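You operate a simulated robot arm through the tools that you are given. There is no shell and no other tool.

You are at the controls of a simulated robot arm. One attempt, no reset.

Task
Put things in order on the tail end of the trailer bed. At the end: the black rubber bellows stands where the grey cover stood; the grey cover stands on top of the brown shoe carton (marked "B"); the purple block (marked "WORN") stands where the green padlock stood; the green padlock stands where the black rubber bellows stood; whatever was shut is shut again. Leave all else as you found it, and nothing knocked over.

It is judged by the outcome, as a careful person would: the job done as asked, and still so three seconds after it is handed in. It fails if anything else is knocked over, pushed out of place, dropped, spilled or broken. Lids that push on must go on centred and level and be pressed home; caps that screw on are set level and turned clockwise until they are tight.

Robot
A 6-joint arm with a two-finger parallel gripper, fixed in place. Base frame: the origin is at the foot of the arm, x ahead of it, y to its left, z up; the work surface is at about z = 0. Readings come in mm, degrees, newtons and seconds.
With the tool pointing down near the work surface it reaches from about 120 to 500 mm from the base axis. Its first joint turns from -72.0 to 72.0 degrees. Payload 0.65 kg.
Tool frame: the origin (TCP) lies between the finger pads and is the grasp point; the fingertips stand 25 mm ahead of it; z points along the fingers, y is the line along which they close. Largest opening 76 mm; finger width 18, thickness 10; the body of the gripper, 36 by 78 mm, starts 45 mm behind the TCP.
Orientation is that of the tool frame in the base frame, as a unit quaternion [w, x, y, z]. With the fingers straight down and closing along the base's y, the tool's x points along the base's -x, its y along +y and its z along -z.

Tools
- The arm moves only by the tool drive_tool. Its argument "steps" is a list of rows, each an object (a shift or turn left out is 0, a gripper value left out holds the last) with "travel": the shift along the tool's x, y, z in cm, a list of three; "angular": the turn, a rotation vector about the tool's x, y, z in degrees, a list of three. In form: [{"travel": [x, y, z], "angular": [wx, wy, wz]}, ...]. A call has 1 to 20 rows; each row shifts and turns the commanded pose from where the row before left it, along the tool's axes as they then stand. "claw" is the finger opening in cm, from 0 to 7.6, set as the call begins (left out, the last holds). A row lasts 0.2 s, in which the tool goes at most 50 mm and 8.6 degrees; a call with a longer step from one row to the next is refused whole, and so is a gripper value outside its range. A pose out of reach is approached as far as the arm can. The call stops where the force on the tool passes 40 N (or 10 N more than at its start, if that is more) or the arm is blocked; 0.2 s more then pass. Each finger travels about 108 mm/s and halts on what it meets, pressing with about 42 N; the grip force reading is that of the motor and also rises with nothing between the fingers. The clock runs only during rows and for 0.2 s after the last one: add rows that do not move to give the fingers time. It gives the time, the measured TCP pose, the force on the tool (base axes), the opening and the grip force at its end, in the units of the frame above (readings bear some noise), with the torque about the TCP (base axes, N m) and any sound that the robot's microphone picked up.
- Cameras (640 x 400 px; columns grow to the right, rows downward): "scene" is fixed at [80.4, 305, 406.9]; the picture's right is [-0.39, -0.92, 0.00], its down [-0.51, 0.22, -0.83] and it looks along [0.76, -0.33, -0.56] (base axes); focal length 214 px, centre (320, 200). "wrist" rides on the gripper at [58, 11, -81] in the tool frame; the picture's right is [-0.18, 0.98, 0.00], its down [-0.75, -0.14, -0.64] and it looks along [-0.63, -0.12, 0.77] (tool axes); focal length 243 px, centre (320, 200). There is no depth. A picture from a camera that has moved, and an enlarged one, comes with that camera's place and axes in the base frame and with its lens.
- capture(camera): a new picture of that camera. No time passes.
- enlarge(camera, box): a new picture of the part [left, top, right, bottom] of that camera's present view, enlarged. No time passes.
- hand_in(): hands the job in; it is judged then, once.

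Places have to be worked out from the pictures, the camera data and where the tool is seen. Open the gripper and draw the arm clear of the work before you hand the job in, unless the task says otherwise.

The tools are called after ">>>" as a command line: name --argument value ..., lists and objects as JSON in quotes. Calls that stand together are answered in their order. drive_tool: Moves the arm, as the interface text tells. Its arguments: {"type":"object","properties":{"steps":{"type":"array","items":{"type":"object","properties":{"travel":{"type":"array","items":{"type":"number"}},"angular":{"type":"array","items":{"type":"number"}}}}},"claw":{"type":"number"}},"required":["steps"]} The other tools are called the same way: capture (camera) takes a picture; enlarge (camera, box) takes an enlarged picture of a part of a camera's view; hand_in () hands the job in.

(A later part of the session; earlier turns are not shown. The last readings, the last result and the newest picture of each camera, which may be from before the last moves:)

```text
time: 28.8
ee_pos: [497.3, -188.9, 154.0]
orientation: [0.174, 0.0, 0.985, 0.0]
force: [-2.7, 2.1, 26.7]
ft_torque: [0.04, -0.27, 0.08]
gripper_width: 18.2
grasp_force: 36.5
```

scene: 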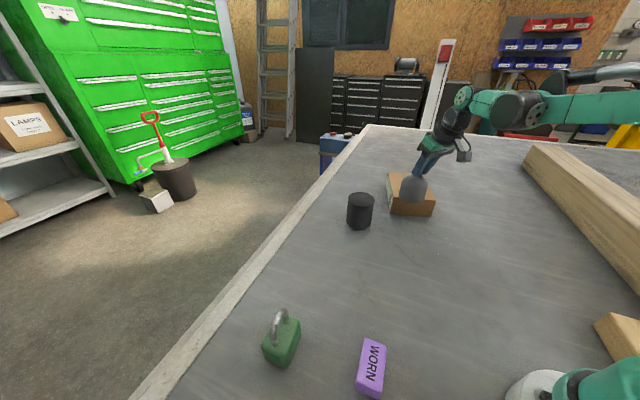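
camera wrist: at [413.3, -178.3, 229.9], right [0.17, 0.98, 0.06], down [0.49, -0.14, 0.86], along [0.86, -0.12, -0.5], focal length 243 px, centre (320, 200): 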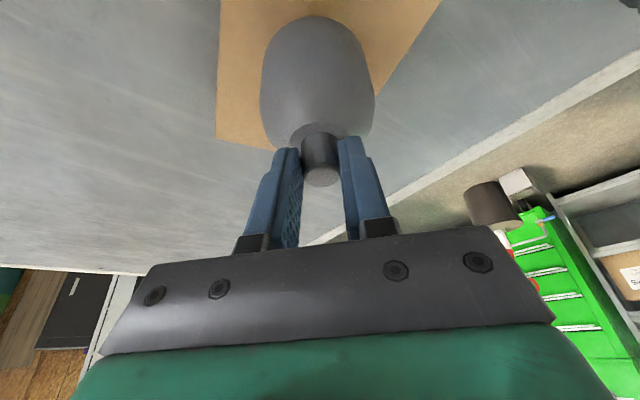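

The cover touched down at TCP z≈155, and the last steps only added pressure. I'll ease up 1.5 mm to unload it before releasing.

>>> drive_tool --steps '[{"travel": [-0.051, 0, -0.141]}, {}]'

>>> enlarge --camera "scene" --box '[380, 140, 460, 220]'

>>> capture --camera "wrist"

```text
time: 29.4
ee_pos: [498.2, -189.2, 153.8]
orientation: [0.174, 0.0, 0.985, 0.0]
force: [-0.6, 0.2, -0.6]
ft_torque: [0.0, 0.0, -0.02]
gripper_width: 18.1
grasp_force: 36.8
```

```text
5.00 times, centred on (420, 180) of scene
camera zoom: at [80.4, 305.0, 406.9], right [-0.39, -0.92, 0.0], down [-0.51, 0.22, -0.83], along [0.76, -0.33, -0.56], focal length 1072 px, centre (-180, 300)
```

zoom: 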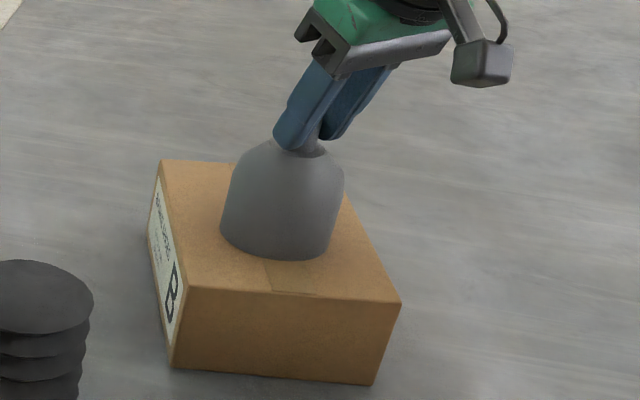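

```text
taken
camera wrist: at [414.1, -177.8, 208.5], right [0.17, 0.98, 0.06], down [0.49, -0.14, 0.86], along [0.86, -0.12, -0.5], focal length 243 px, centre (320, 200)
```

wrist: 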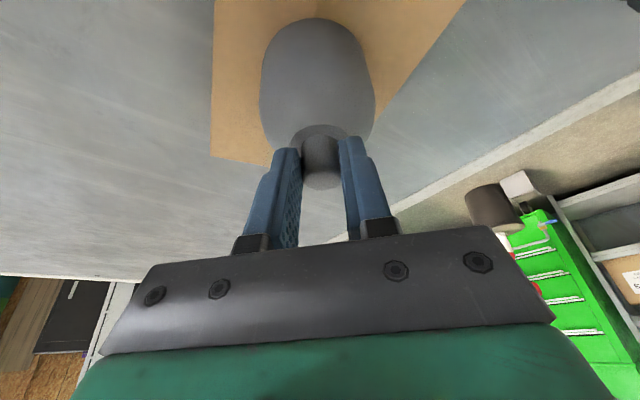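

The force is back to about zero and the cover is seated. I'll release with a small opening first, then open fully.

>>> drive_tool --steps '[{}, {}]' --claw 3.0

>>> enlarge --camera "scene" --box '[380, 140, 460, 220]'

>>> enlarge --camera "wrist" --box '[200, 0, 460, 200]'

```text
time: 30.0
ee_pos: [497.8, -188.9, 154.0]
orientation: [0.174, 0.001, 0.985, 0.0]
force: [-0.5, 0.4, 0.3]
ft_torque: [0.01, 0.04, 0.0]
gripper_width: 30.1
grasp_force: 0.0
```

```text
5.00 times, centred on (420, 180) of scene
camera zoom: at [80.4, 305.0, 406.9], right [-0.39, -0.92, 0.0], down [-0.51, 0.22, -0.83], along [0.76, -0.33, -0.56], focal length 1072 px, centre (-180, 300)
```

zoom: 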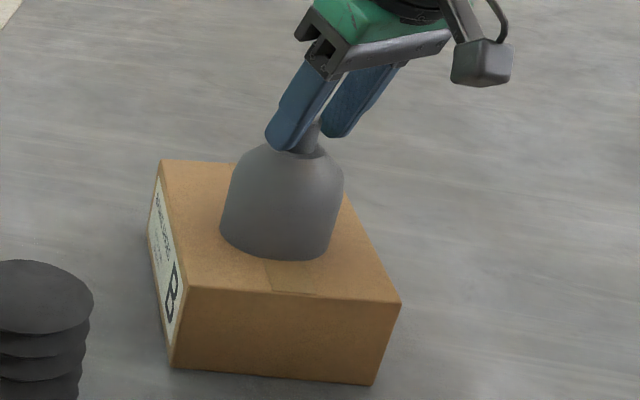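

```text
2.00 times, centred on (330, 100) of wrist
camera zoom: at [414.2, -177.7, 208.8], right [0.17, 0.98, 0.06], down [0.49, -0.14, 0.86], along [0.86, -0.12, -0.5], focal length 485 px, centre (300, 400)
```

zoom: 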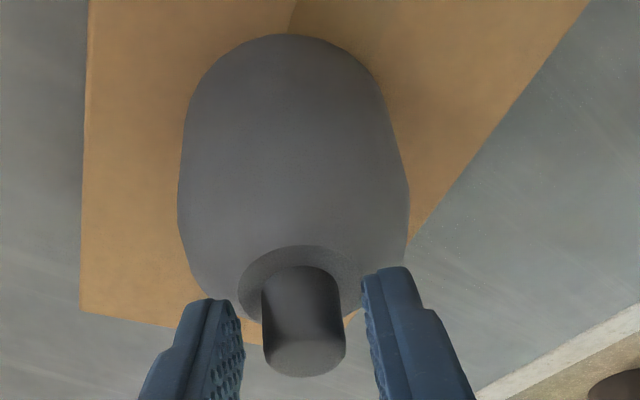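

The cover stands freely on the carton. I'll open fully and back out along the finger direction.

>>> drive_tool --steps '[{"travel": [0, 0, -0.8]}, {"travel": [0, 0, -2.0]}, {"travel": [0, 0, -3.0]}, {"travel": [0, 0, -3.0]}, {}]' --claw 4.5

>>> enlarge --camera "scene" --box '[340, 130, 460, 240]'

>>> capture --camera "wrist"

```text
time: 31.2
ee_pos: [467.1, -191.8, 235.8]
orientation: [0.174, 0.0, 0.985, 0.001]
force: [0.6, 0.1, 0.3]
ft_torque: [0.0, 0.01, 0.02]
gripper_width: 44.8
grasp_force: 0.0
```

```text
3.64 times, centred on (400, 185) of scene
camera zoom: at [80.4, 305.0, 406.9], right [-0.39, -0.92, 0.0], down [-0.51, 0.22, -0.83], along [0.76, -0.33, -0.56], focal length 780 px, centre (29, 254)
```

zoom: 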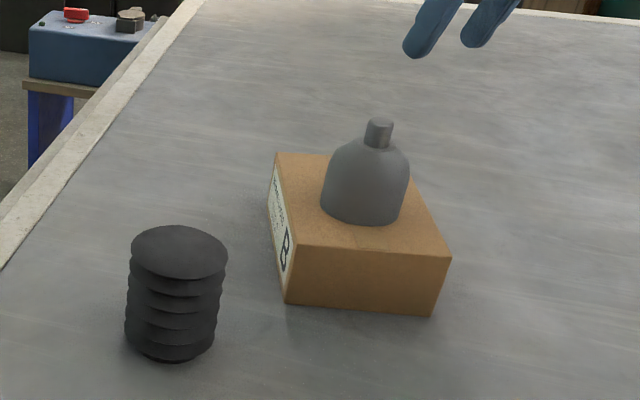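

```text
taken
camera wrist: at [383.8, -178.8, 291.8], right [0.17, 0.98, 0.06], down [0.49, -0.14, 0.86], along [0.86, -0.12, -0.5], focal length 243 px, centre (320, 200)
```

wrist: 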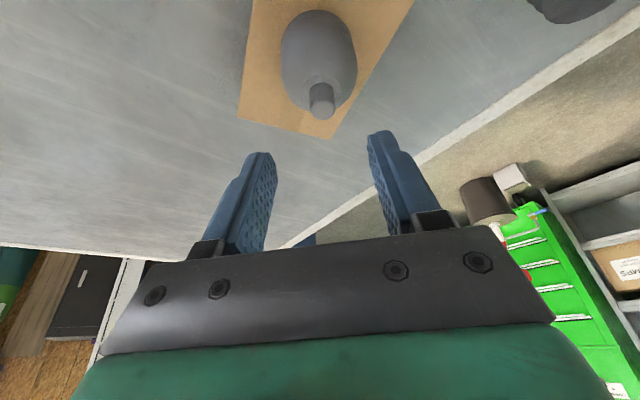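

The cover stands upright and centred on the carton. Next is the bellows: I'll open fully, swing back over toward it, and return the tool to vertical.

>>> drive_tool --steps '[{"travel": [0.69, 3.37, 0.1]}, {"travel": [0.69, 3.37, 0.1]}, {"travel": [0.69, 3.37, 0.1]}, {"travel": [0.69, 3.37, 0.1]}, {"travel": [0.69, 3.37, 0.1]}, {"travel": [0.69, 3.37, 0.1]}, {"angular": [0, 6.667, 0]}, {"angular": [0, 6.667, 0]}, {"angular": [0, 6.666, 0]}, {}]' --claw 7.6

>>> capture --camera "wrist"

```text
time: 33.4
ee_pos: [429.2, 13.7, 216.8]
orientation: [-0.001, 0.0, 1.0, 0.0]
force: [-0.7, -0.8, 1.0]
ft_torque: [0.0, -0.02, -0.03]
gripper_width: 75.9
grasp_force: 0.0
```

```text
taken
camera wrist: at [370.0, 25.3, 296.9], right [0.18, 0.98, 0.0], down [0.75, -0.14, 0.64], along [0.63, -0.12, -0.77], focal length 243 px, centre (320, 200)
```

wrist: 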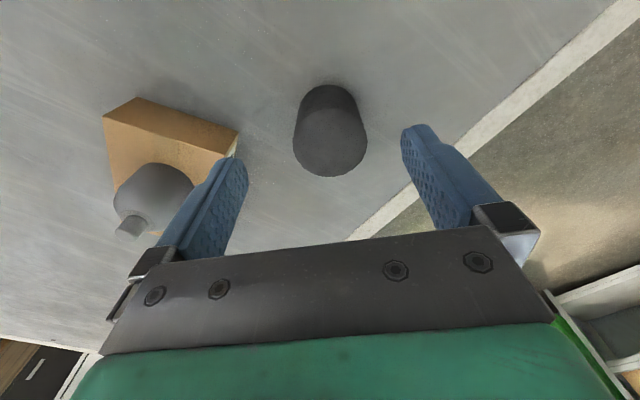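

I'm in front of the bellows. I'll move in over it at z≈125, with the fingertips at about 100, and look again.

>>> drive_tool --steps '[{"travel": [-1.4, 0.03, 3.07]}, {"travel": [-1.4, 0.03, 3.07]}, {"travel": [-1.4, 0.03, 3.07]}, {}]'

>>> capture --camera "wrist"

>>> enlarge --camera "scene" --box '[320, 140, 420, 240]'

```text
time: 34.4
ee_pos: [473.5, 12.3, 124.9]
orientation: [0.0, 0.0, 1.0, 0.0]
force: [0.6, 0.2, -0.4]
ft_torque: [0.02, -0.04, -0.05]
gripper_width: 76.0
grasp_force: 0.1
```

```text
taken
camera wrist: at [413.3, 24.1, 205.6], right [0.18, 0.98, 0.0], down [0.75, -0.14, 0.64], along [0.63, -0.12, -0.77], focal length 243 px, centre (320, 200)
```

wrist: 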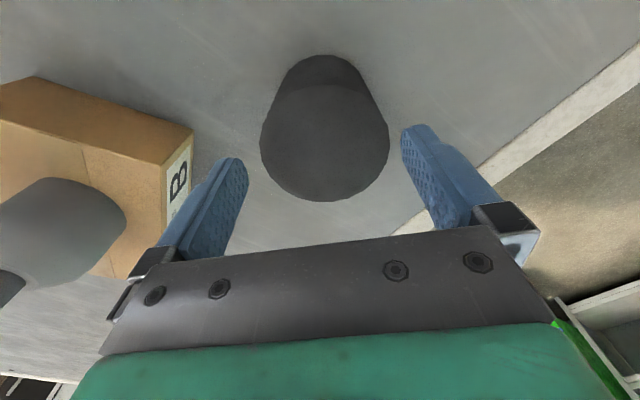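

```text
4.00 times, centred on (370, 190) of scene
camera zoom: at [80.4, 305.0, 406.9], right [-0.39, -0.92, 0.0], down [-0.51, 0.22, -0.83], along [0.76, -0.33, -0.56], focal length 858 px, centre (120, 240)
```

zoom: 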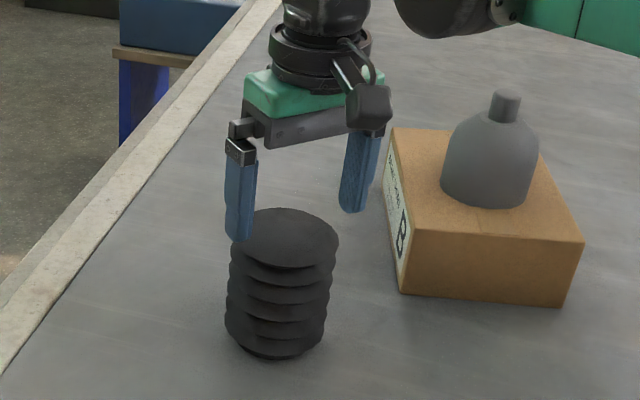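

I'll zoom in to centre precisely on the bellows top.

>>> enlarge --camera "wrist" --box '[240, 40, 408, 215]'

```text
2.29 times, centred on (324, 128) of wrist
camera zoom: at [413.3, 24.1, 205.6], right [0.18, 0.98, 0.0], down [0.75, -0.14, 0.64], along [0.63, -0.12, -0.77], focal length 555 px, centre (311, 366)
```

zoom: 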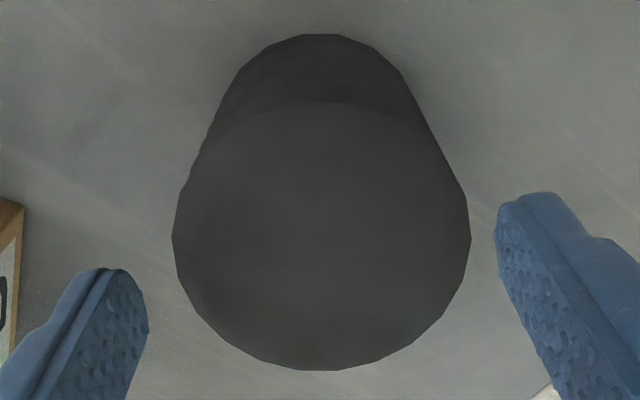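

Allowing for perspective, the bellows centre is about 7.5 mm ahead of the tool and 2.9 mm to +y, so near (480,14). I'll shift by that amount and recheck.

>>> drive_tool --steps '[{"travel": [-0.75, 0.29, 0]}, {"travel": [0, 0, 0.8]}, {}]'

>>> enlarge --camera "wrist" --box '[220, 50, 428, 215]'

>>> enlarge --camera "scene" --box '[330, 150, 410, 240]'

```text
time: 35.2
ee_pos: [480.1, 17.8, 118.4]
orientation: [0.0, 0.0, 1.0, 0.0]
force: [-0.3, -0.1, 0.7]
ft_torque: [-0.02, -0.02, 0.06]
gripper_width: 75.9
grasp_force: 0.0
```

```text
2.42 times, centred on (324, 132) of wrist
camera zoom: at [420.4, 27.8, 198.0], right [0.18, 0.98, 0.0], down [0.75, -0.14, 0.64], along [0.63, -0.12, -0.77], focal length 588 px, centre (310, 364)
```

zoom: 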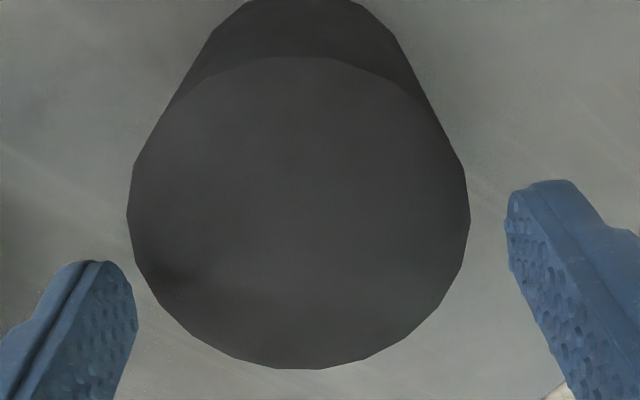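

```text
4.44 times, centred on (370, 195) of scene
camera zoom: at [80.4, 305.0, 406.9], right [-0.39, -0.92, 0.0], down [-0.51, 0.22, -0.83], along [0.76, -0.33, -0.56], focal length 953 px, centre (98, 222)
```

zoom: 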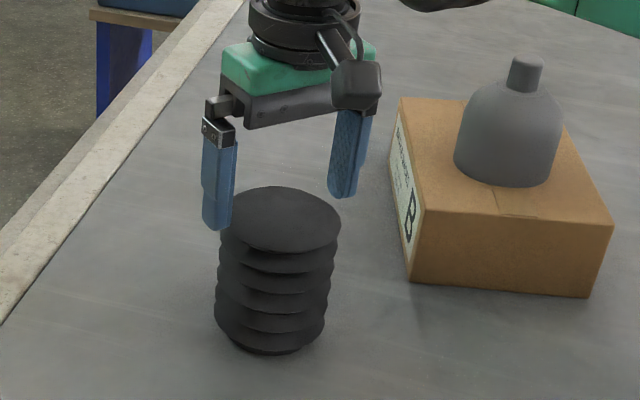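

The tool now reads about 2 mm too far to +y. I'll let the arm settle for a moment and measure again before correcting.

>>> drive_tool --steps '[{}, {}, {}]'

>>> enlarge --camera "wrist" --box '[220, 50, 428, 215]'

```text
time: 36.0
ee_pos: [479.8, 16.9, 118.0]
orientation: [0.0, 0.001, 1.0, 0.0]
force: [-0.1, -0.9, 0.9]
ft_torque: [0.02, 0.02, 0.0]
gripper_width: 76.2
grasp_force: 0.0
```

```text
2.42 times, centred on (324, 132) of wrist
camera zoom: at [420.4, 27.8, 198.1], right [0.18, 0.98, 0.0], down [0.75, -0.14, 0.64], along [0.63, -0.12, -0.77], focal length 588 px, centre (310, 364)
```

zoom: 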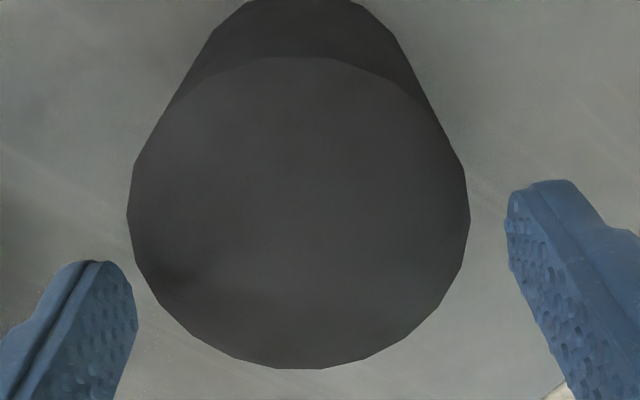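

Both views now agree: the bellows centre is at (478.9,14.6) with its top at z≈86, and the tool is at (478.4,16.8). I'll correct −2.2 mm in y and verify.

>>> drive_tool --steps '[{"travel": [-0.05, -0.22, 0]}, {"travel": [0, 0, 0.5]}, {}, {}]'

>>> enlarge --camera "wrist" --box '[220, 50, 428, 215]'

```text
time: 37.0
ee_pos: [481.1, 14.5, 111.5]
orientation: [-0.001, 0.0, 1.0, 0.0]
force: [0.0, -0.8, -0.4]
ft_torque: [0.02, 0.0, 0.01]
gripper_width: 75.9
grasp_force: 0.1
```

```text
2.42 times, centred on (324, 132) of wrist
camera zoom: at [421.2, 25.6, 192.0], right [0.18, 0.98, 0.0], down [0.75, -0.14, 0.64], along [0.63, -0.12, -0.77], focal length 588 px, centre (310, 364)
```

zoom: 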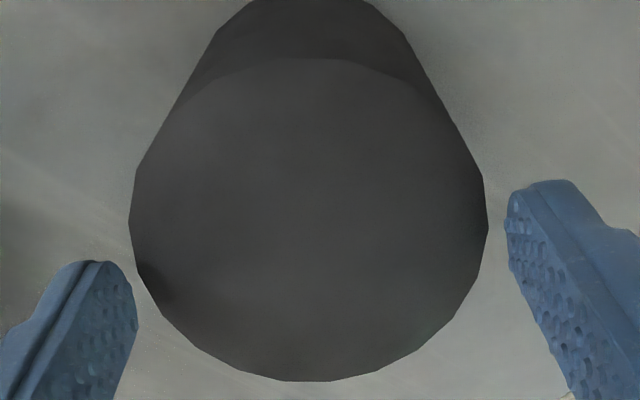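

It's centred to within half a millimetre, with visible gaps on both sides. I'll descend slowly, with the fingertips passing the top plate first, and watch the force.

>>> drive_tool --steps '[{"travel": [0, -0.03, 0.3]}, {"travel": [0, 0, 0.3]}, {"travel": [0, 0, 0.3]}]'

>>> capture --camera "wrist"

>>> enlarge --camera "scene" --box '[335, 160, 405, 235]'

```text
time: 37.8
ee_pos: [481.6, 12.9, 102.0]
orientation: [0.0, 0.0, 1.0, 0.0]
force: [-0.1, 0.7, 0.2]
ft_torque: [-0.02, 0.03, 0.01]
gripper_width: 75.8
grasp_force: 0.1
```

```text
taken
camera wrist: at [421.4, 24.2, 182.5], right [0.18, 0.98, 0.0], down [0.75, -0.14, 0.64], along [0.63, -0.12, -0.77], focal length 243 px, centre (320, 200)
```

wrist: 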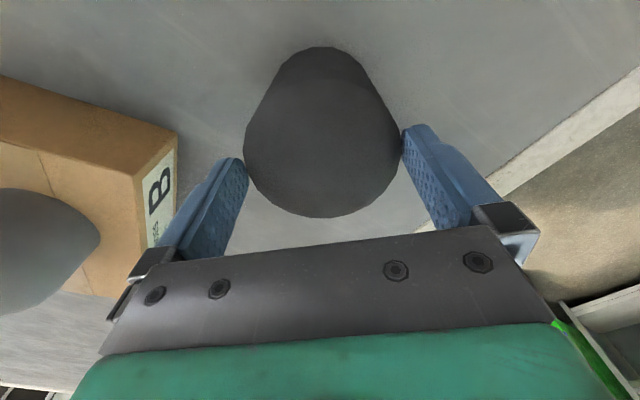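

```text
5.33 times, centred on (370, 198) of scene
camera zoom: at [80.4, 305.0, 406.9], right [-0.39, -0.92, 0.0], down [-0.51, 0.22, -0.83], along [0.76, -0.33, -0.56], focal length 1144 px, centre (53, 213)
```

zoom: 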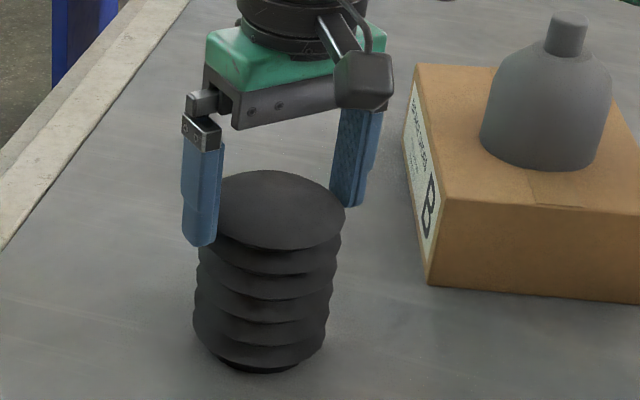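

The fingertips are beside the top plate with no contact, but the tool has drifted about 1 mm toward −y. I'll correct for that and continue down in small steps.

>>> drive_tool --steps '[{"travel": [0, 0.1, 0]}, {"travel": [0, 0, 0.4]}, {"travel": [0, 0, 0.4]}, {}]'

>>> enlarge --camera "wrist" --box '[200, 40, 440, 230]'

```text
time: 38.8
ee_pos: [480.3, 14.7, 94.7]
orientation: [0.0, 0.0, 1.0, 0.0]
force: [-0.2, 0.2, 0.3]
ft_torque: [0.02, 0.02, 0.0]
gripper_width: 76.0
grasp_force: 0.0
```

```text
2.11 times, centred on (320, 135) of wrist
camera zoom: at [420.5, 26.9, 174.7], right [0.18, 0.98, 0.0], down [0.75, -0.14, 0.64], along [0.63, -0.12, -0.77], focal length 511 px, centre (320, 337)
```

zoom: 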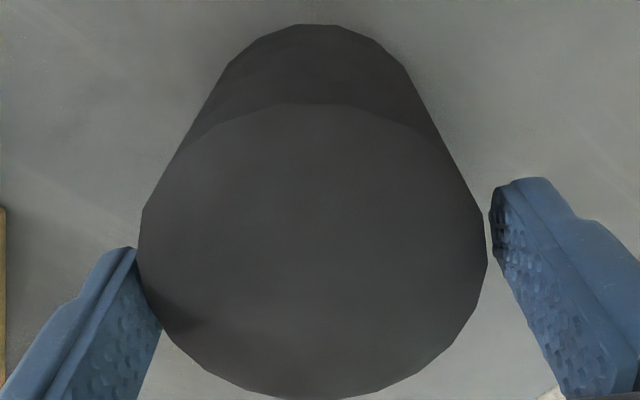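

Now the tool is about 1 mm to +y. I'll nudge back and continue down in small steps.

>>> drive_tool --steps '[{"travel": [0, -0.1, 0.2]}, {"travel": [0, 0, 0.4]}, {"travel": [0, 0, 0.4]}, {}]'

>>> enlarge --camera "wrist" --box '[200, 40, 440, 230]'

```text
time: 39.8
ee_pos: [481.4, 15.5, 84.2]
orientation: [0.0, 0.001, 1.0, 0.0]
force: [-0.9, 0.6, 0.2]
ft_torque: [-0.03, -0.01, 0.02]
gripper_width: 76.0
grasp_force: 0.0
```

```text
2.11 times, centred on (320, 135) of wrist
camera zoom: at [420.8, 26.4, 164.6], right [0.18, 0.98, 0.0], down [0.75, -0.14, 0.64], along [0.63, -0.12, -0.77], focal length 511 px, centre (320, 337)
```

zoom: 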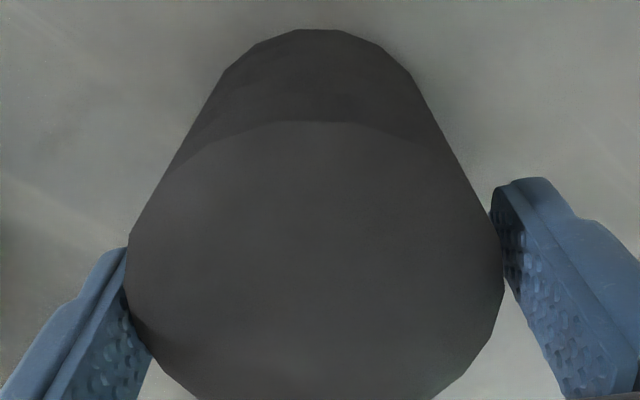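

Alignment is holding within 0.7 mm and no force shows. I'll continue down to TCP z≈60.

>>> drive_tool --steps '[{"travel": [0, -0.06, 0.3]}, {"travel": [0, 0, 0.4]}, {"travel": [0, 0, 0.4]}, {"travel": [0, 0, 0.4]}, {"travel": [0, 0, 0.4]}, {"travel": [0, 0, 0.4]}, {}]'

>>> enlarge --camera "wrist" --box '[200, 40, 440, 250]'

>>> enlarge --camera "scene" --box '[335, 160, 405, 235]'

```text
time: 41.4
ee_pos: [479.6, 14.5, 63.2]
orientation: [0.0, 0.0, 1.0, 0.0]
force: [-0.8, 0.5, -0.5]
ft_torque: [-0.02, -0.05, 0.0]
gripper_width: 76.1
grasp_force: 0.1
```

```text
1.90 times, centred on (320, 145) of wrist
camera zoom: at [419.9, 24.8, 142.3], right [0.18, 0.98, 0.0], down [0.75, -0.14, 0.64], along [0.63, -0.12, -0.77], focal length 462 px, centre (320, 305)
```

zoom: 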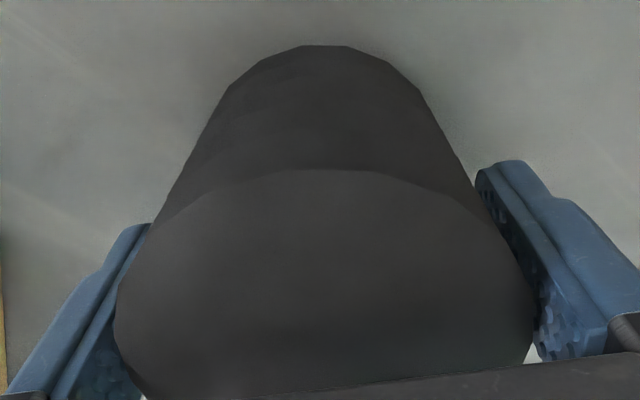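

```text
5.33 times, centred on (370, 198) of scene
camera zoom: at [80.4, 305.0, 406.9], right [-0.39, -0.92, 0.0], down [-0.51, 0.22, -0.83], along [0.76, -0.33, -0.56], focal length 1144 px, centre (53, 213)
```

zoom: 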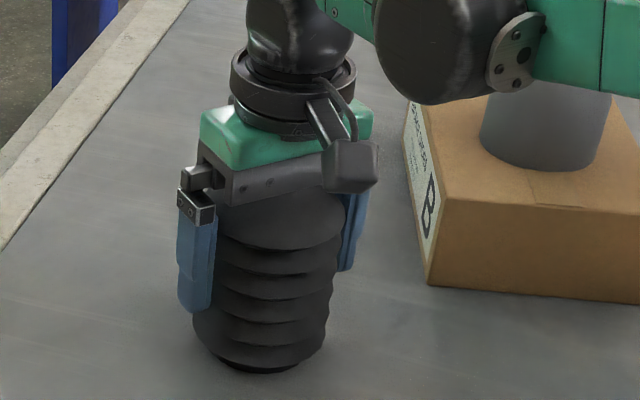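

The fingers straddle the bellows, with the tips at about z=37. I'll close gently with a limited command of 66 mm.

>>> drive_tool --steps '[{}, {}, {}]' --claw 6.6

>>> enlarge --camera "wrist" --box '[200, 40, 440, 250]'

```text
time: 42.2
ee_pos: [480.6, 14.5, 61.9]
orientation: [0.0, -0.001, 1.0, 0.001]
force: [0.0, 0.1, 0.6]
ft_torque: [-0.03, 0.01, -0.05]
gripper_width: 68.7
grasp_force: 42.4
```

```text
1.90 times, centred on (320, 145) of wrist
camera zoom: at [419.9, 24.8, 142.4], right [0.18, 0.98, 0.0], down [0.75, -0.14, 0.64], along [0.63, -0.12, -0.77], focal length 462 px, centre (320, 305)
```

zoom: 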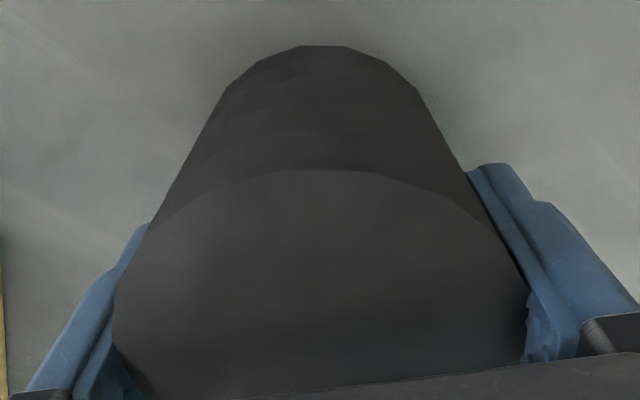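

The bellows is gripped at 68.7 mm and 42 N. I'll lift a few millimetres and check the load.

>>> drive_tool --steps '[{"travel": [0, 0, -0.2]}, {"travel": [0, 0, -0.3]}, {"travel": [0, 0, -0.3]}, {}]'

>>> enlarge --camera "scene" --box '[335, 160, 405, 235]'

>>> capture --camera "wrist"

```text
time: 43.2
ee_pos: [479.3, 14.8, 70.5]
orientation: [0.0, 0.0, 1.0, 0.0]
force: [0.4, 0.6, -0.6]
ft_torque: [0.03, -0.05, -0.02]
gripper_width: 68.9
grasp_force: 41.8
```

```text
5.33 times, centred on (370, 198) of scene
camera zoom: at [80.4, 305.0, 406.9], right [-0.39, -0.92, 0.0], down [-0.51, 0.22, -0.83], along [0.76, -0.33, -0.56], focal length 1144 px, centre (53, 213)
```

zoom: 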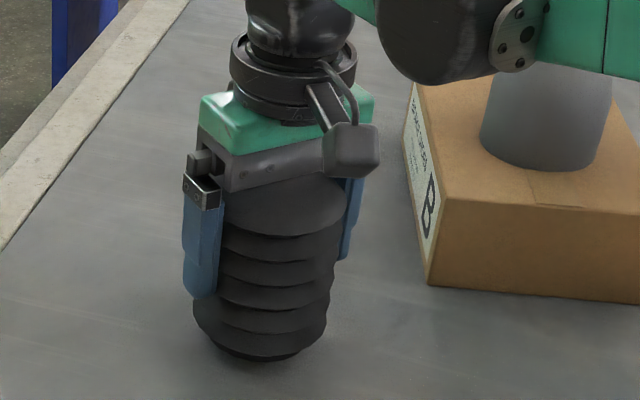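

```text
taken
camera wrist: at [420.2, 25.6, 150.3], right [0.18, 0.98, 0.0], down [0.75, -0.14, 0.64], along [0.63, -0.12, -0.77], focal length 243 px, centre (320, 200)
```

wrist: 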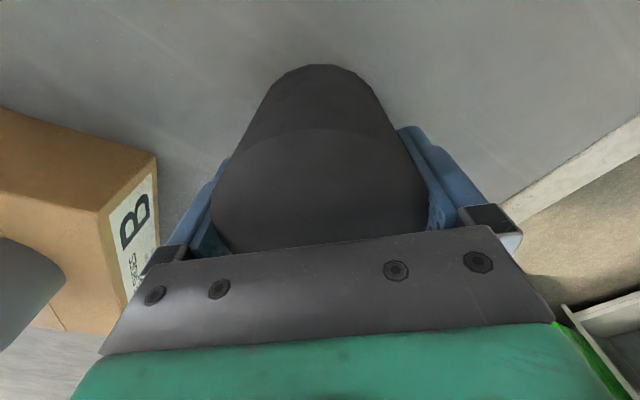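

The bellows rises cleanly with the gripper, and standing height corresponds to TCP z≈61.4. I'll lift to about 95 and carry it over to the cover's old spot at (306,157).

>>> drive_tool --steps '[{"travel": [0, 0, -0.6]}, {"travel": [0, 0, -1.0]}, {"travel": [0, 0, -1.0]}, {"travel": [0.8, 0.66, 0]}, {"travel": [1.73, 1.424, 0]}, {"travel": [1.73, 1.424, 0]}, {"travel": [1.73, 1.424, 0]}, {"travel": [1.73, 1.424, 0]}, {"travel": [1.73, 1.424, 0]}, {"travel": [1.73, 1.424, 0]}, {"travel": [1.73, 1.424, 0]}, {"travel": [1.73, 1.424, 0]}, {"travel": [1.73, 1.424, 0]}, {"travel": [0.93, 0.77, 0]}, {}, {}]'

>>> capture --camera "wrist"

>>> capture --camera "scene"

```text
time: 46.6
ee_pos: [306.2, 158.7, 95.3]
orientation: [0.0, 0.0, 1.0, -0.001]
force: [0.4, 0.1, -1.7]
ft_torque: [0.04, -0.01, -0.02]
gripper_width: 68.8
grasp_force: 41.4
```

```text
taken
camera wrist: at [246.1, 169.0, 175.7], right [0.18, 0.98, 0.0], down [0.75, -0.14, 0.64], along [0.63, -0.12, -0.77], focal length 243 px, centre (320, 200)
```

wrist: 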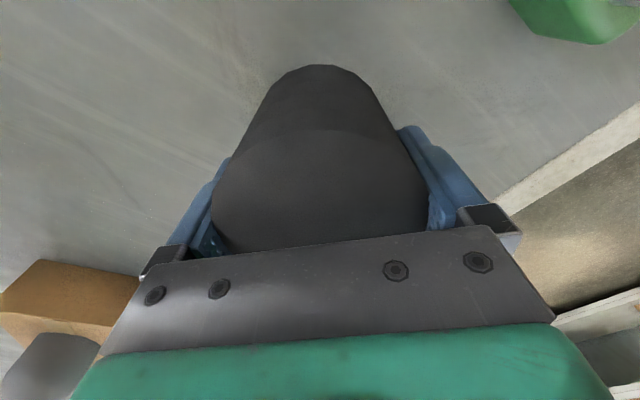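

```text
taken
```

scene: 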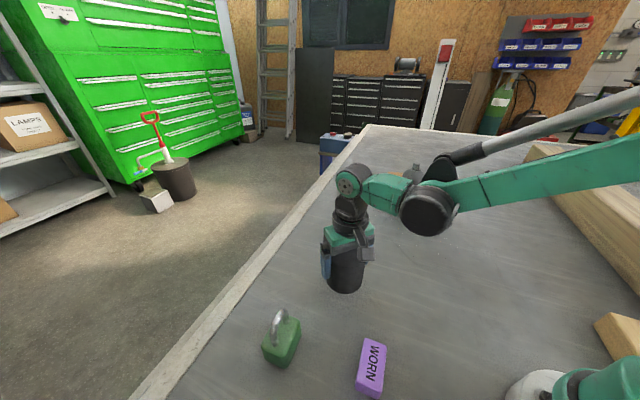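

The bellows is over the cover's old spot to within about 1 mm. I'll descend most of the way with a small correction, then approach contact in fine steps.

>>> drive_tool --steps '[{"travel": [-0.09, -0.12, 0.6]}, {"travel": [0, 0, 0.8]}, {"travel": [0, 0, 0.8]}, {"travel": [0, 0, 0.6]}, {}]'

>>> enlarge --camera "scene" --box '[300, 220, 390, 310]'

>>> enlarge --camera "wrist" --box '[200, 40, 440, 250]'

```text
time: 47.8
ee_pos: [308.0, 155.8, 67.8]
orientation: [-0.001, 0.0, 1.0, 0.001]
force: [0.3, -1.0, -0.6]
ft_torque: [0.02, -0.02, -0.02]
gripper_width: 68.9
grasp_force: 42.5
```

```text
4.44 times, centred on (345, 265) of scene
camera zoom: at [80.4, 305.0, 406.9], right [-0.39, -0.92, 0.0], down [-0.51, 0.22, -0.83], along [0.76, -0.33, -0.56], focal length 953 px, centre (209, -89)
```

zoom: 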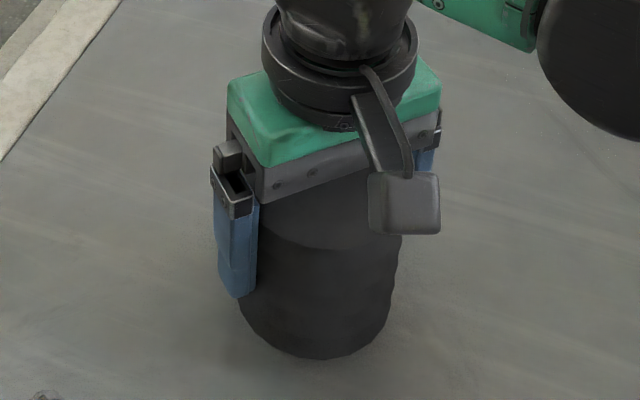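

```text
1.90 times, centred on (320, 145) of wrist
camera zoom: at [249.4, 166.4, 147.3], right [0.18, 0.98, 0.0], down [0.75, -0.14, 0.64], along [0.63, -0.12, -0.77], focal length 462 px, centre (320, 305)
```

zoom: 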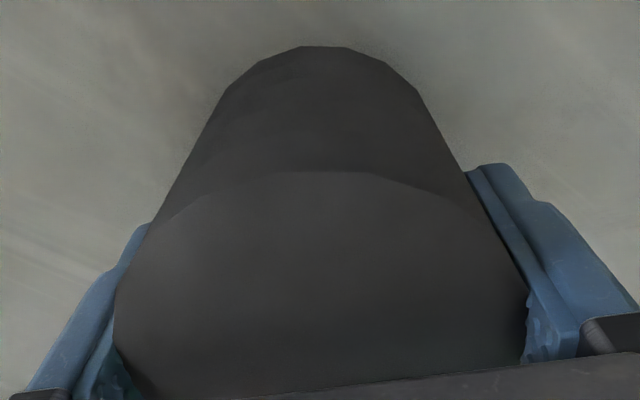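

It has drifted a couple of millimetres, to about (308.4,155.4). I'll correct by (−2.4,+1.4) before setting it down.

>>> drive_tool --steps '[{"travel": [0.24, 0.14, 0]}, {}, {}]'

>>> enlarge --camera "wrist" --box '[200, 40, 440, 250]'

```text
time: 48.6
ee_pos: [307.0, 157.2, 67.3]
orientation: [0.0, 0.0, 1.0, 0.0]
force: [-0.2, 0.5, -1.2]
ft_torque: [0.01, 0.01, -0.03]
gripper_width: 68.6
grasp_force: 41.9
```

```text
1.90 times, centred on (320, 145) of wrist
camera zoom: at [247.4, 168.3, 147.5], right [0.18, 0.98, 0.0], down [0.75, -0.14, 0.64], along [0.63, -0.12, -0.77], focal length 462 px, centre (320, 305)
```

zoom: 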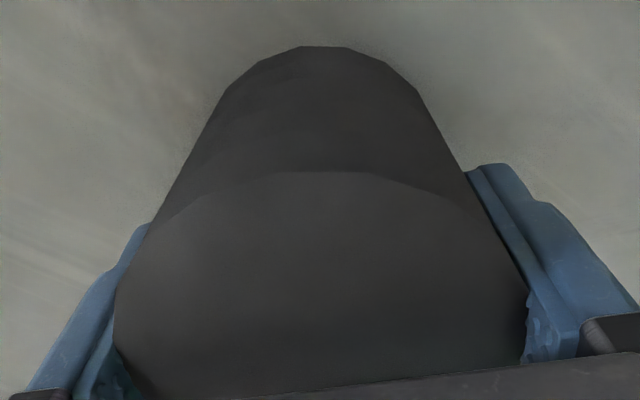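

The bellows is now at (306.4,157.3), which is right on the spot. I'll lower it in small steps, checking the force.

>>> drive_tool --steps '[{"travel": [0, 0, 0.15]}, {"travel": [0, 0, 0.15]}, {}]'

```text
time: 49.4
ee_pos: [308.4, 156.8, 64.6]
orientation: [-0.001, 0.0, 1.0, 0.0]
force: [0.2, -0.6, -0.8]
ft_torque: [0.0, -0.01, -0.05]
gripper_width: 68.7
grasp_force: 42.4
```

No contact yet, so I'll take another 1 mm step.

>>> drive_tool --steps '[{"travel": [0, 0, 0.1]}, {}]'

```text
time: 50.0
ee_pos: [307.1, 157.1, 63.3]
orientation: [0.0, 0.0, 1.0, 0.0]
force: [1.2, 0.6, -1.1]
ft_torque: [-0.02, 0.02, 0.02]
gripper_width: 68.8
grasp_force: 41.9
```

Still hanging, with about 1 N of weight showing. One more small step.

>>> drive_tool --steps '[{"travel": [0, 0, 0.08]}, {}]'

>>> enlarge --camera "wrist" --box '[200, 40, 440, 250]'

```text
time: 50.6
ee_pos: [307.3, 156.3, 62.0]
orientation: [0.0, 0.0, 1.0, 0.0]
force: [0.3, -0.4, 4.1]
ft_torque: [-0.07, -0.01, -0.05]
gripper_width: 68.6
grasp_force: 41.8
```

```text
1.90 times, centred on (320, 145) of wrist
camera zoom: at [247.2, 167.7, 142.3], right [0.18, 0.98, 0.0], down [0.75, -0.14, 0.64], along [0.63, -0.12, -0.77], focal length 462 px, centre (320, 305)
```

zoom: 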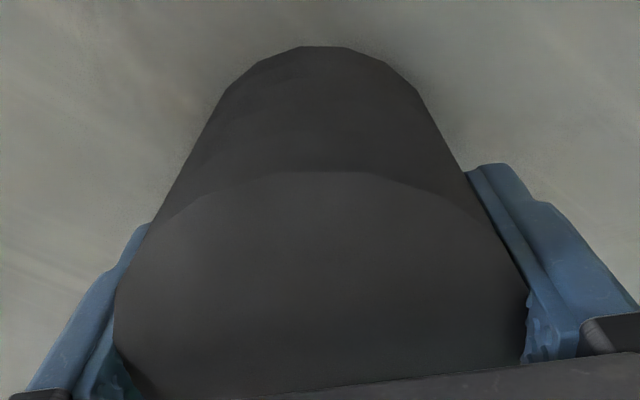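

It touched down with 4 N, at (306.2,156.7). I'll open fully and check the clearance before rising.

>>> drive_tool --steps '[{}, {}, {}]' --claw 7.6

>>> enlarge --camera "wrist" --box '[200, 40, 440, 250]'

>>> enlarge --camera "scene" --box '[300, 220, 390, 310]'

```text
time: 51.4
ee_pos: [307.7, 156.6, 62.2]
orientation: [0.0, 0.0, 1.0, 0.0]
force: [-0.3, 0.0, -0.7]
ft_torque: [0.01, 0.0, 0.02]
gripper_width: 75.8
grasp_force: 0.0
```

```text
1.90 times, centred on (320, 145) of wrist
camera zoom: at [247.1, 167.7, 142.3], right [0.18, 0.98, 0.0], down [0.75, -0.14, 0.64], along [0.63, -0.12, -0.77], focal length 462 px, centre (320, 305)
```

zoom: 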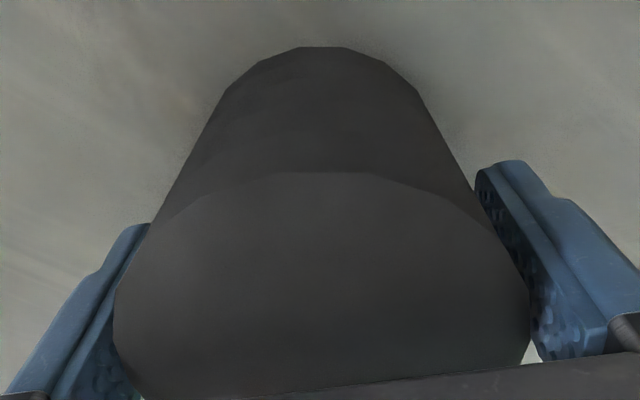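

```text
4.44 times, centred on (345, 265) of scene
camera zoom: at [80.4, 305.0, 406.9], right [-0.39, -0.92, 0.0], down [-0.51, 0.22, -0.83], along [0.76, -0.33, -0.56], focal length 953 px, centre (209, -89)
```

zoom: 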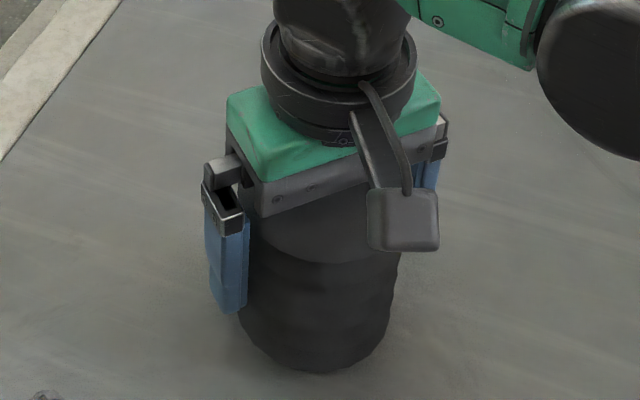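

It's centred within about 0.6 mm. I'll rise slowly in small steps and check midway.

>>> drive_tool --steps '[{"travel": [0, 0.03, -0.3]}, {"travel": [0, 0, -0.4]}, {"travel": [0, 0, -0.4]}, {"travel": [0, 0, -0.4]}, {}]'

>>> enlarge --camera "wrist" --box '[200, 40, 440, 250]'

```text
time: 52.6
ee_pos: [305.6, 157.0, 77.1]
orientation: [0.0, 0.0, 1.0, 0.0]
force: [0.6, 0.0, -0.2]
ft_torque: [0.0, 0.05, 0.02]
gripper_width: 76.0
grasp_force: 0.0
```

```text
1.90 times, centred on (320, 145) of wrist
camera zoom: at [246.4, 167.3, 157.6], right [0.18, 0.98, 0.0], down [0.75, -0.14, 0.64], along [0.63, -0.12, -0.77], focal length 462 px, centre (320, 305)
```

zoom: 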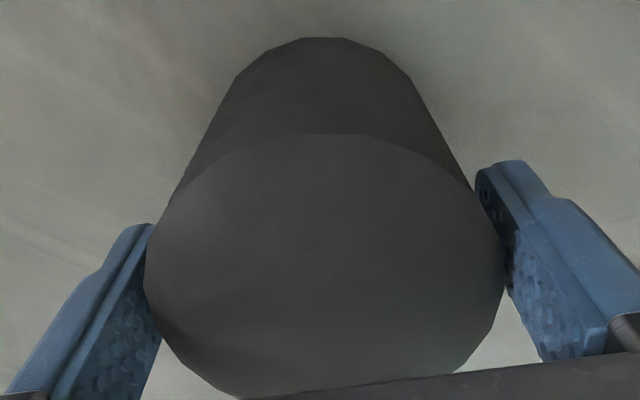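

The tool is about 1.2 mm toward −y of the bellows. I'll correct and continue rising.

>>> drive_tool --steps '[{"travel": [0, 0.11, -0.2]}, {"travel": [0, 0, -0.4]}, {"travel": [0, 0, -0.4]}, {"travel": [0, 0, -0.4]}, {}]'

>>> enlarge --camera "wrist" --box '[200, 40, 440, 250]'

```text
time: 53.8
ee_pos: [306.6, 159.4, 91.5]
orientation: [0.0, -0.001, 1.0, 0.001]
force: [-0.5, 0.5, -0.1]
ft_torque: [0.02, -0.01, 0.02]
gripper_width: 76.1
grasp_force: 0.1
```

```text
1.90 times, centred on (320, 145) of wrist
camera zoom: at [246.1, 169.3, 172.1], right [0.18, 0.98, 0.0], down [0.75, -0.14, 0.64], along [0.63, -0.12, -0.77], focal length 462 px, centre (320, 305)
```

zoom: 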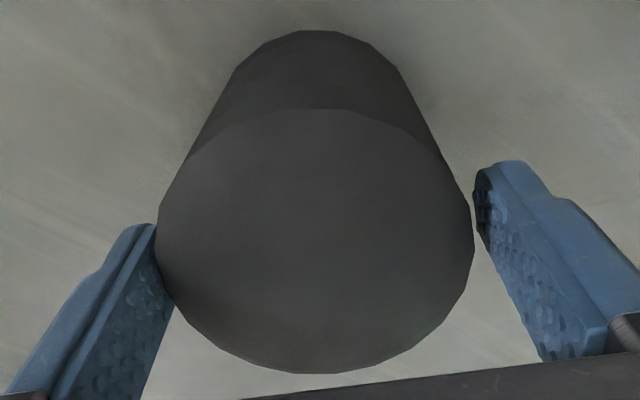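

Centred again and no force. I'll rise clear of the bellows.

>>> drive_tool --steps '[{"travel": [0, -0.05, -0.4]}, {"travel": [0, 0, -0.5]}, {"travel": [0, 0, -0.5]}, {"travel": [0, 0, -0.8]}, {"travel": [0, 0, -2]}, {"travel": [0, 0, -3]}, {"travel": [0, 0, -3]}, {}]'

>>> capture --camera "wrist"

>>> capture --camera "scene"

```text
time: 55.6
ee_pos: [304.8, 157.5, 192.5]
orientation: [0.001, 0.0, 1.0, 0.0]
force: [0.2, -0.5, -0.6]
ft_torque: [0.0, 0.01, -0.01]
gripper_width: 76.0
grasp_force: 0.1
```

```text
taken
camera wrist: at [244.9, 167.8, 272.6], right [0.18, 0.98, 0.0], down [0.75, -0.14, 0.64], along [0.63, -0.12, -0.77], focal length 243 px, centre (320, 200)
```

wrist: 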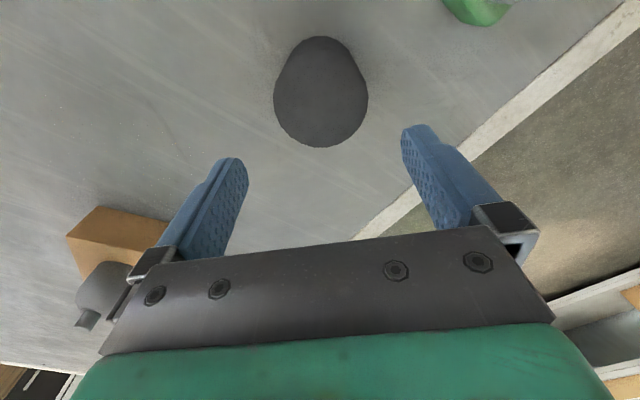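

```text
taken
```

scene: 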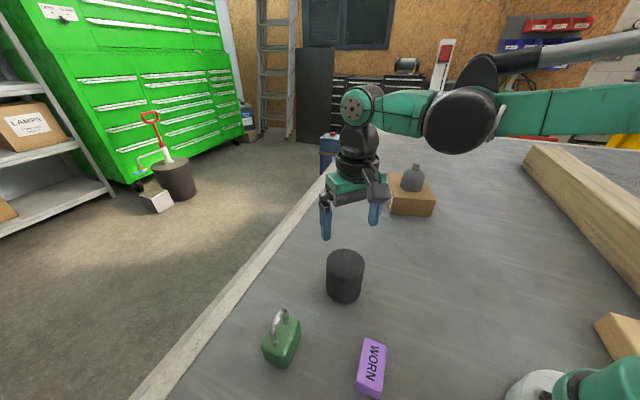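

The bellows stands in its new place. Next is the padlock: I'll turn the tool to match its long axis (about 42°) and move to where the wrist camera can see it well.

>>> drive_tool --steps '[{"angular": [0, 0, -8.4]}, {"angular": [0, 0, -8.4]}, {"angular": [0, 0, -8.4]}, {"angular": [0, 0, -8.4]}, {"angular": [0, 0, -8.4]}, {"travel": [-0.325, 3.45, 0]}, {"travel": [-0.325, 3.45, 0]}, {"travel": [-0.325, 3.45, 0]}, {"travel": [-0.325, 3.45, 0]}, {}, {}]'

>>> capture --camera "wrist"

>>> capture --camera "scene"

```text
time: 58.0
ee_pos: [221.8, 269.4, 193.3]
orientation: [0.0, -0.358, 0.934, 0.0]
force: [-0.3, -0.1, -0.4]
ft_torque: [0.02, 0.01, -0.01]
gripper_width: 76.4
grasp_force: 0.1
```

```text
taken
camera wrist: at [169.6, 237.6, 273.7], right [-0.52, 0.85, 0.0], down [0.65, 0.4, 0.64], along [0.55, 0.34, -0.77], focal length 243 px, centre (320, 200)
```

wrist: 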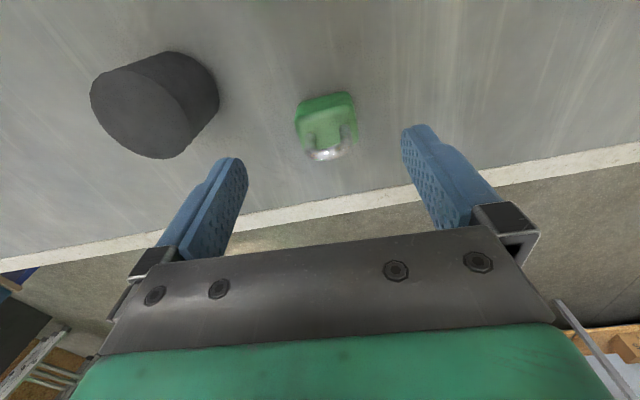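

```text
taken
```

scene: 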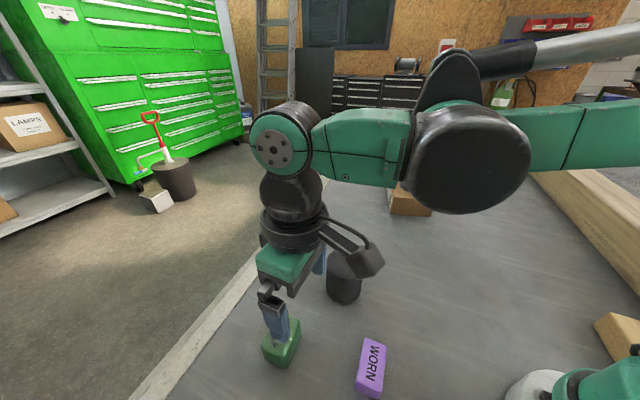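

>>> enlarge --camera "wrist" --box '[270, 70, 382, 180]'

```text
3.64 times, centred on (326, 125) of wrist
camera zoom: at [169.6, 237.6, 273.7], right [-0.52, 0.85, 0.0], down [0.65, 0.4, 0.64], along [0.55, 0.34, -0.77], focal length 882 px, centre (298, 473)
```

zoom: 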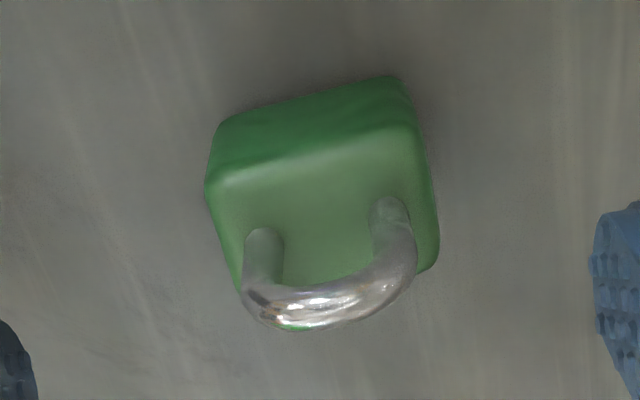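

The padlock body is about 53×36 mm and centred at (251.6,297.5). Its long axis runs at about 135°, the body top is near z≈48 and the shackle top near 98. I'll fine-align the yaw, move over it and descend part-way.

>>> drive_tool --steps '[{"angular": [0, 0, -3]}, {"travel": [-2.06, -0.08, 0]}, {"travel": [-2.06, -0.08, 0]}, {"travel": [0, 0, 2.5]}, {"travel": [0, 0, 2.5]}, {}, {}]'

>>> capture --camera "wrist"

>>> enlarge --camera "wrist" --box '[220, 0, 430, 200]'

```text
time: 59.6
ee_pos: [253.7, 297.5, 143.1]
orientation: [0.001, -0.382, 0.924, 0.0]
force: [-0.1, -0.5, -0.3]
ft_torque: [-0.04, 0.01, -0.02]
gripper_width: 76.2
grasp_force: 0.0
```

```text
taken
camera wrist: at [203.2, 263.6, 223.9], right [-0.56, 0.83, 0.0], down [0.63, 0.43, 0.64], along [0.53, 0.36, -0.77], focal length 243 px, centre (320, 200)
```

wrist: 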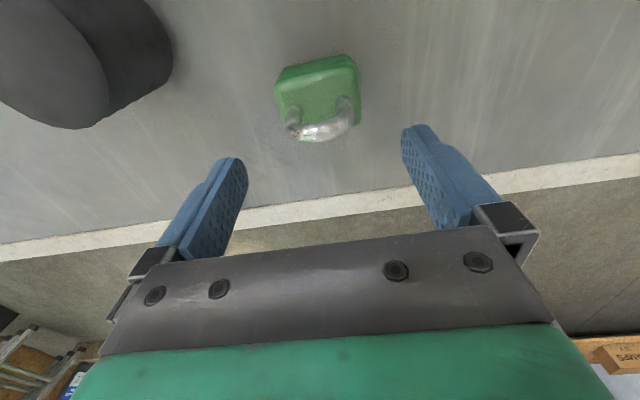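

```text
2.00 times, centred on (325, 100) of wrist
camera zoom: at [203.2, 263.6, 223.9], right [-0.56, 0.83, 0.0], down [0.63, 0.43, 0.64], along [0.53, 0.36, -0.77], focal length 485 px, centre (310, 400)
```

zoom: 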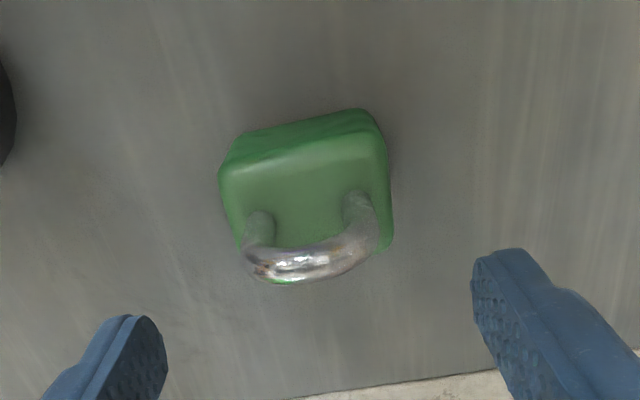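

The padlock is about 2 mm closer to the base than the tool axis. I'll correct for that and descend to about z=85 with the fingers straddling the long ends.

>>> drive_tool --steps '[{"travel": [0.22, 0.05, 1.0]}, {"travel": [0, 0, 1.5]}, {"travel": [0, 0, 1.5]}, {"travel": [0, 0, 1.0]}, {"travel": [0, 0, 0.8]}, {}, {}]'

>>> capture --camera "wrist"

>>> enlarge --camera "scene" --box '[230, 260, 340, 380]'

```text
time: 61.2
ee_pos: [251.9, 294.3, 88.5]
orientation: [-0.001, -0.383, 0.924, 0.0]
force: [-0.9, 0.3, -0.1]
ft_torque: [0.0, -0.03, 0.01]
gripper_width: 75.9
grasp_force: 0.1
```

```text
taken
camera wrist: at [200.8, 261.0, 167.7], right [-0.56, 0.83, 0.0], down [0.63, 0.43, 0.64], along [0.53, 0.36, -0.77], focal length 243 px, centre (320, 200)
```

wrist: 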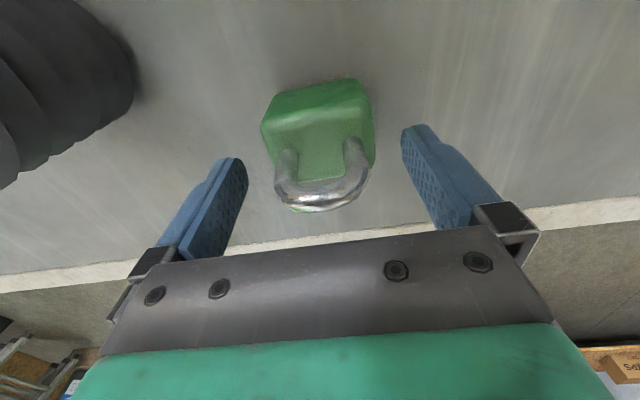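

```text
3.33 times, centred on (285, 320) of scene
camera zoom: at [80.4, 305.0, 406.9], right [-0.39, -0.92, 0.0], down [-0.51, 0.22, -0.83], along [0.76, -0.33, -0.56], focal length 715 px, centre (437, -200)
```

zoom: 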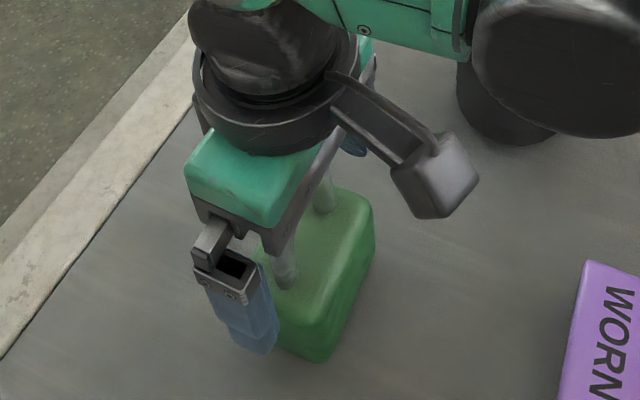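

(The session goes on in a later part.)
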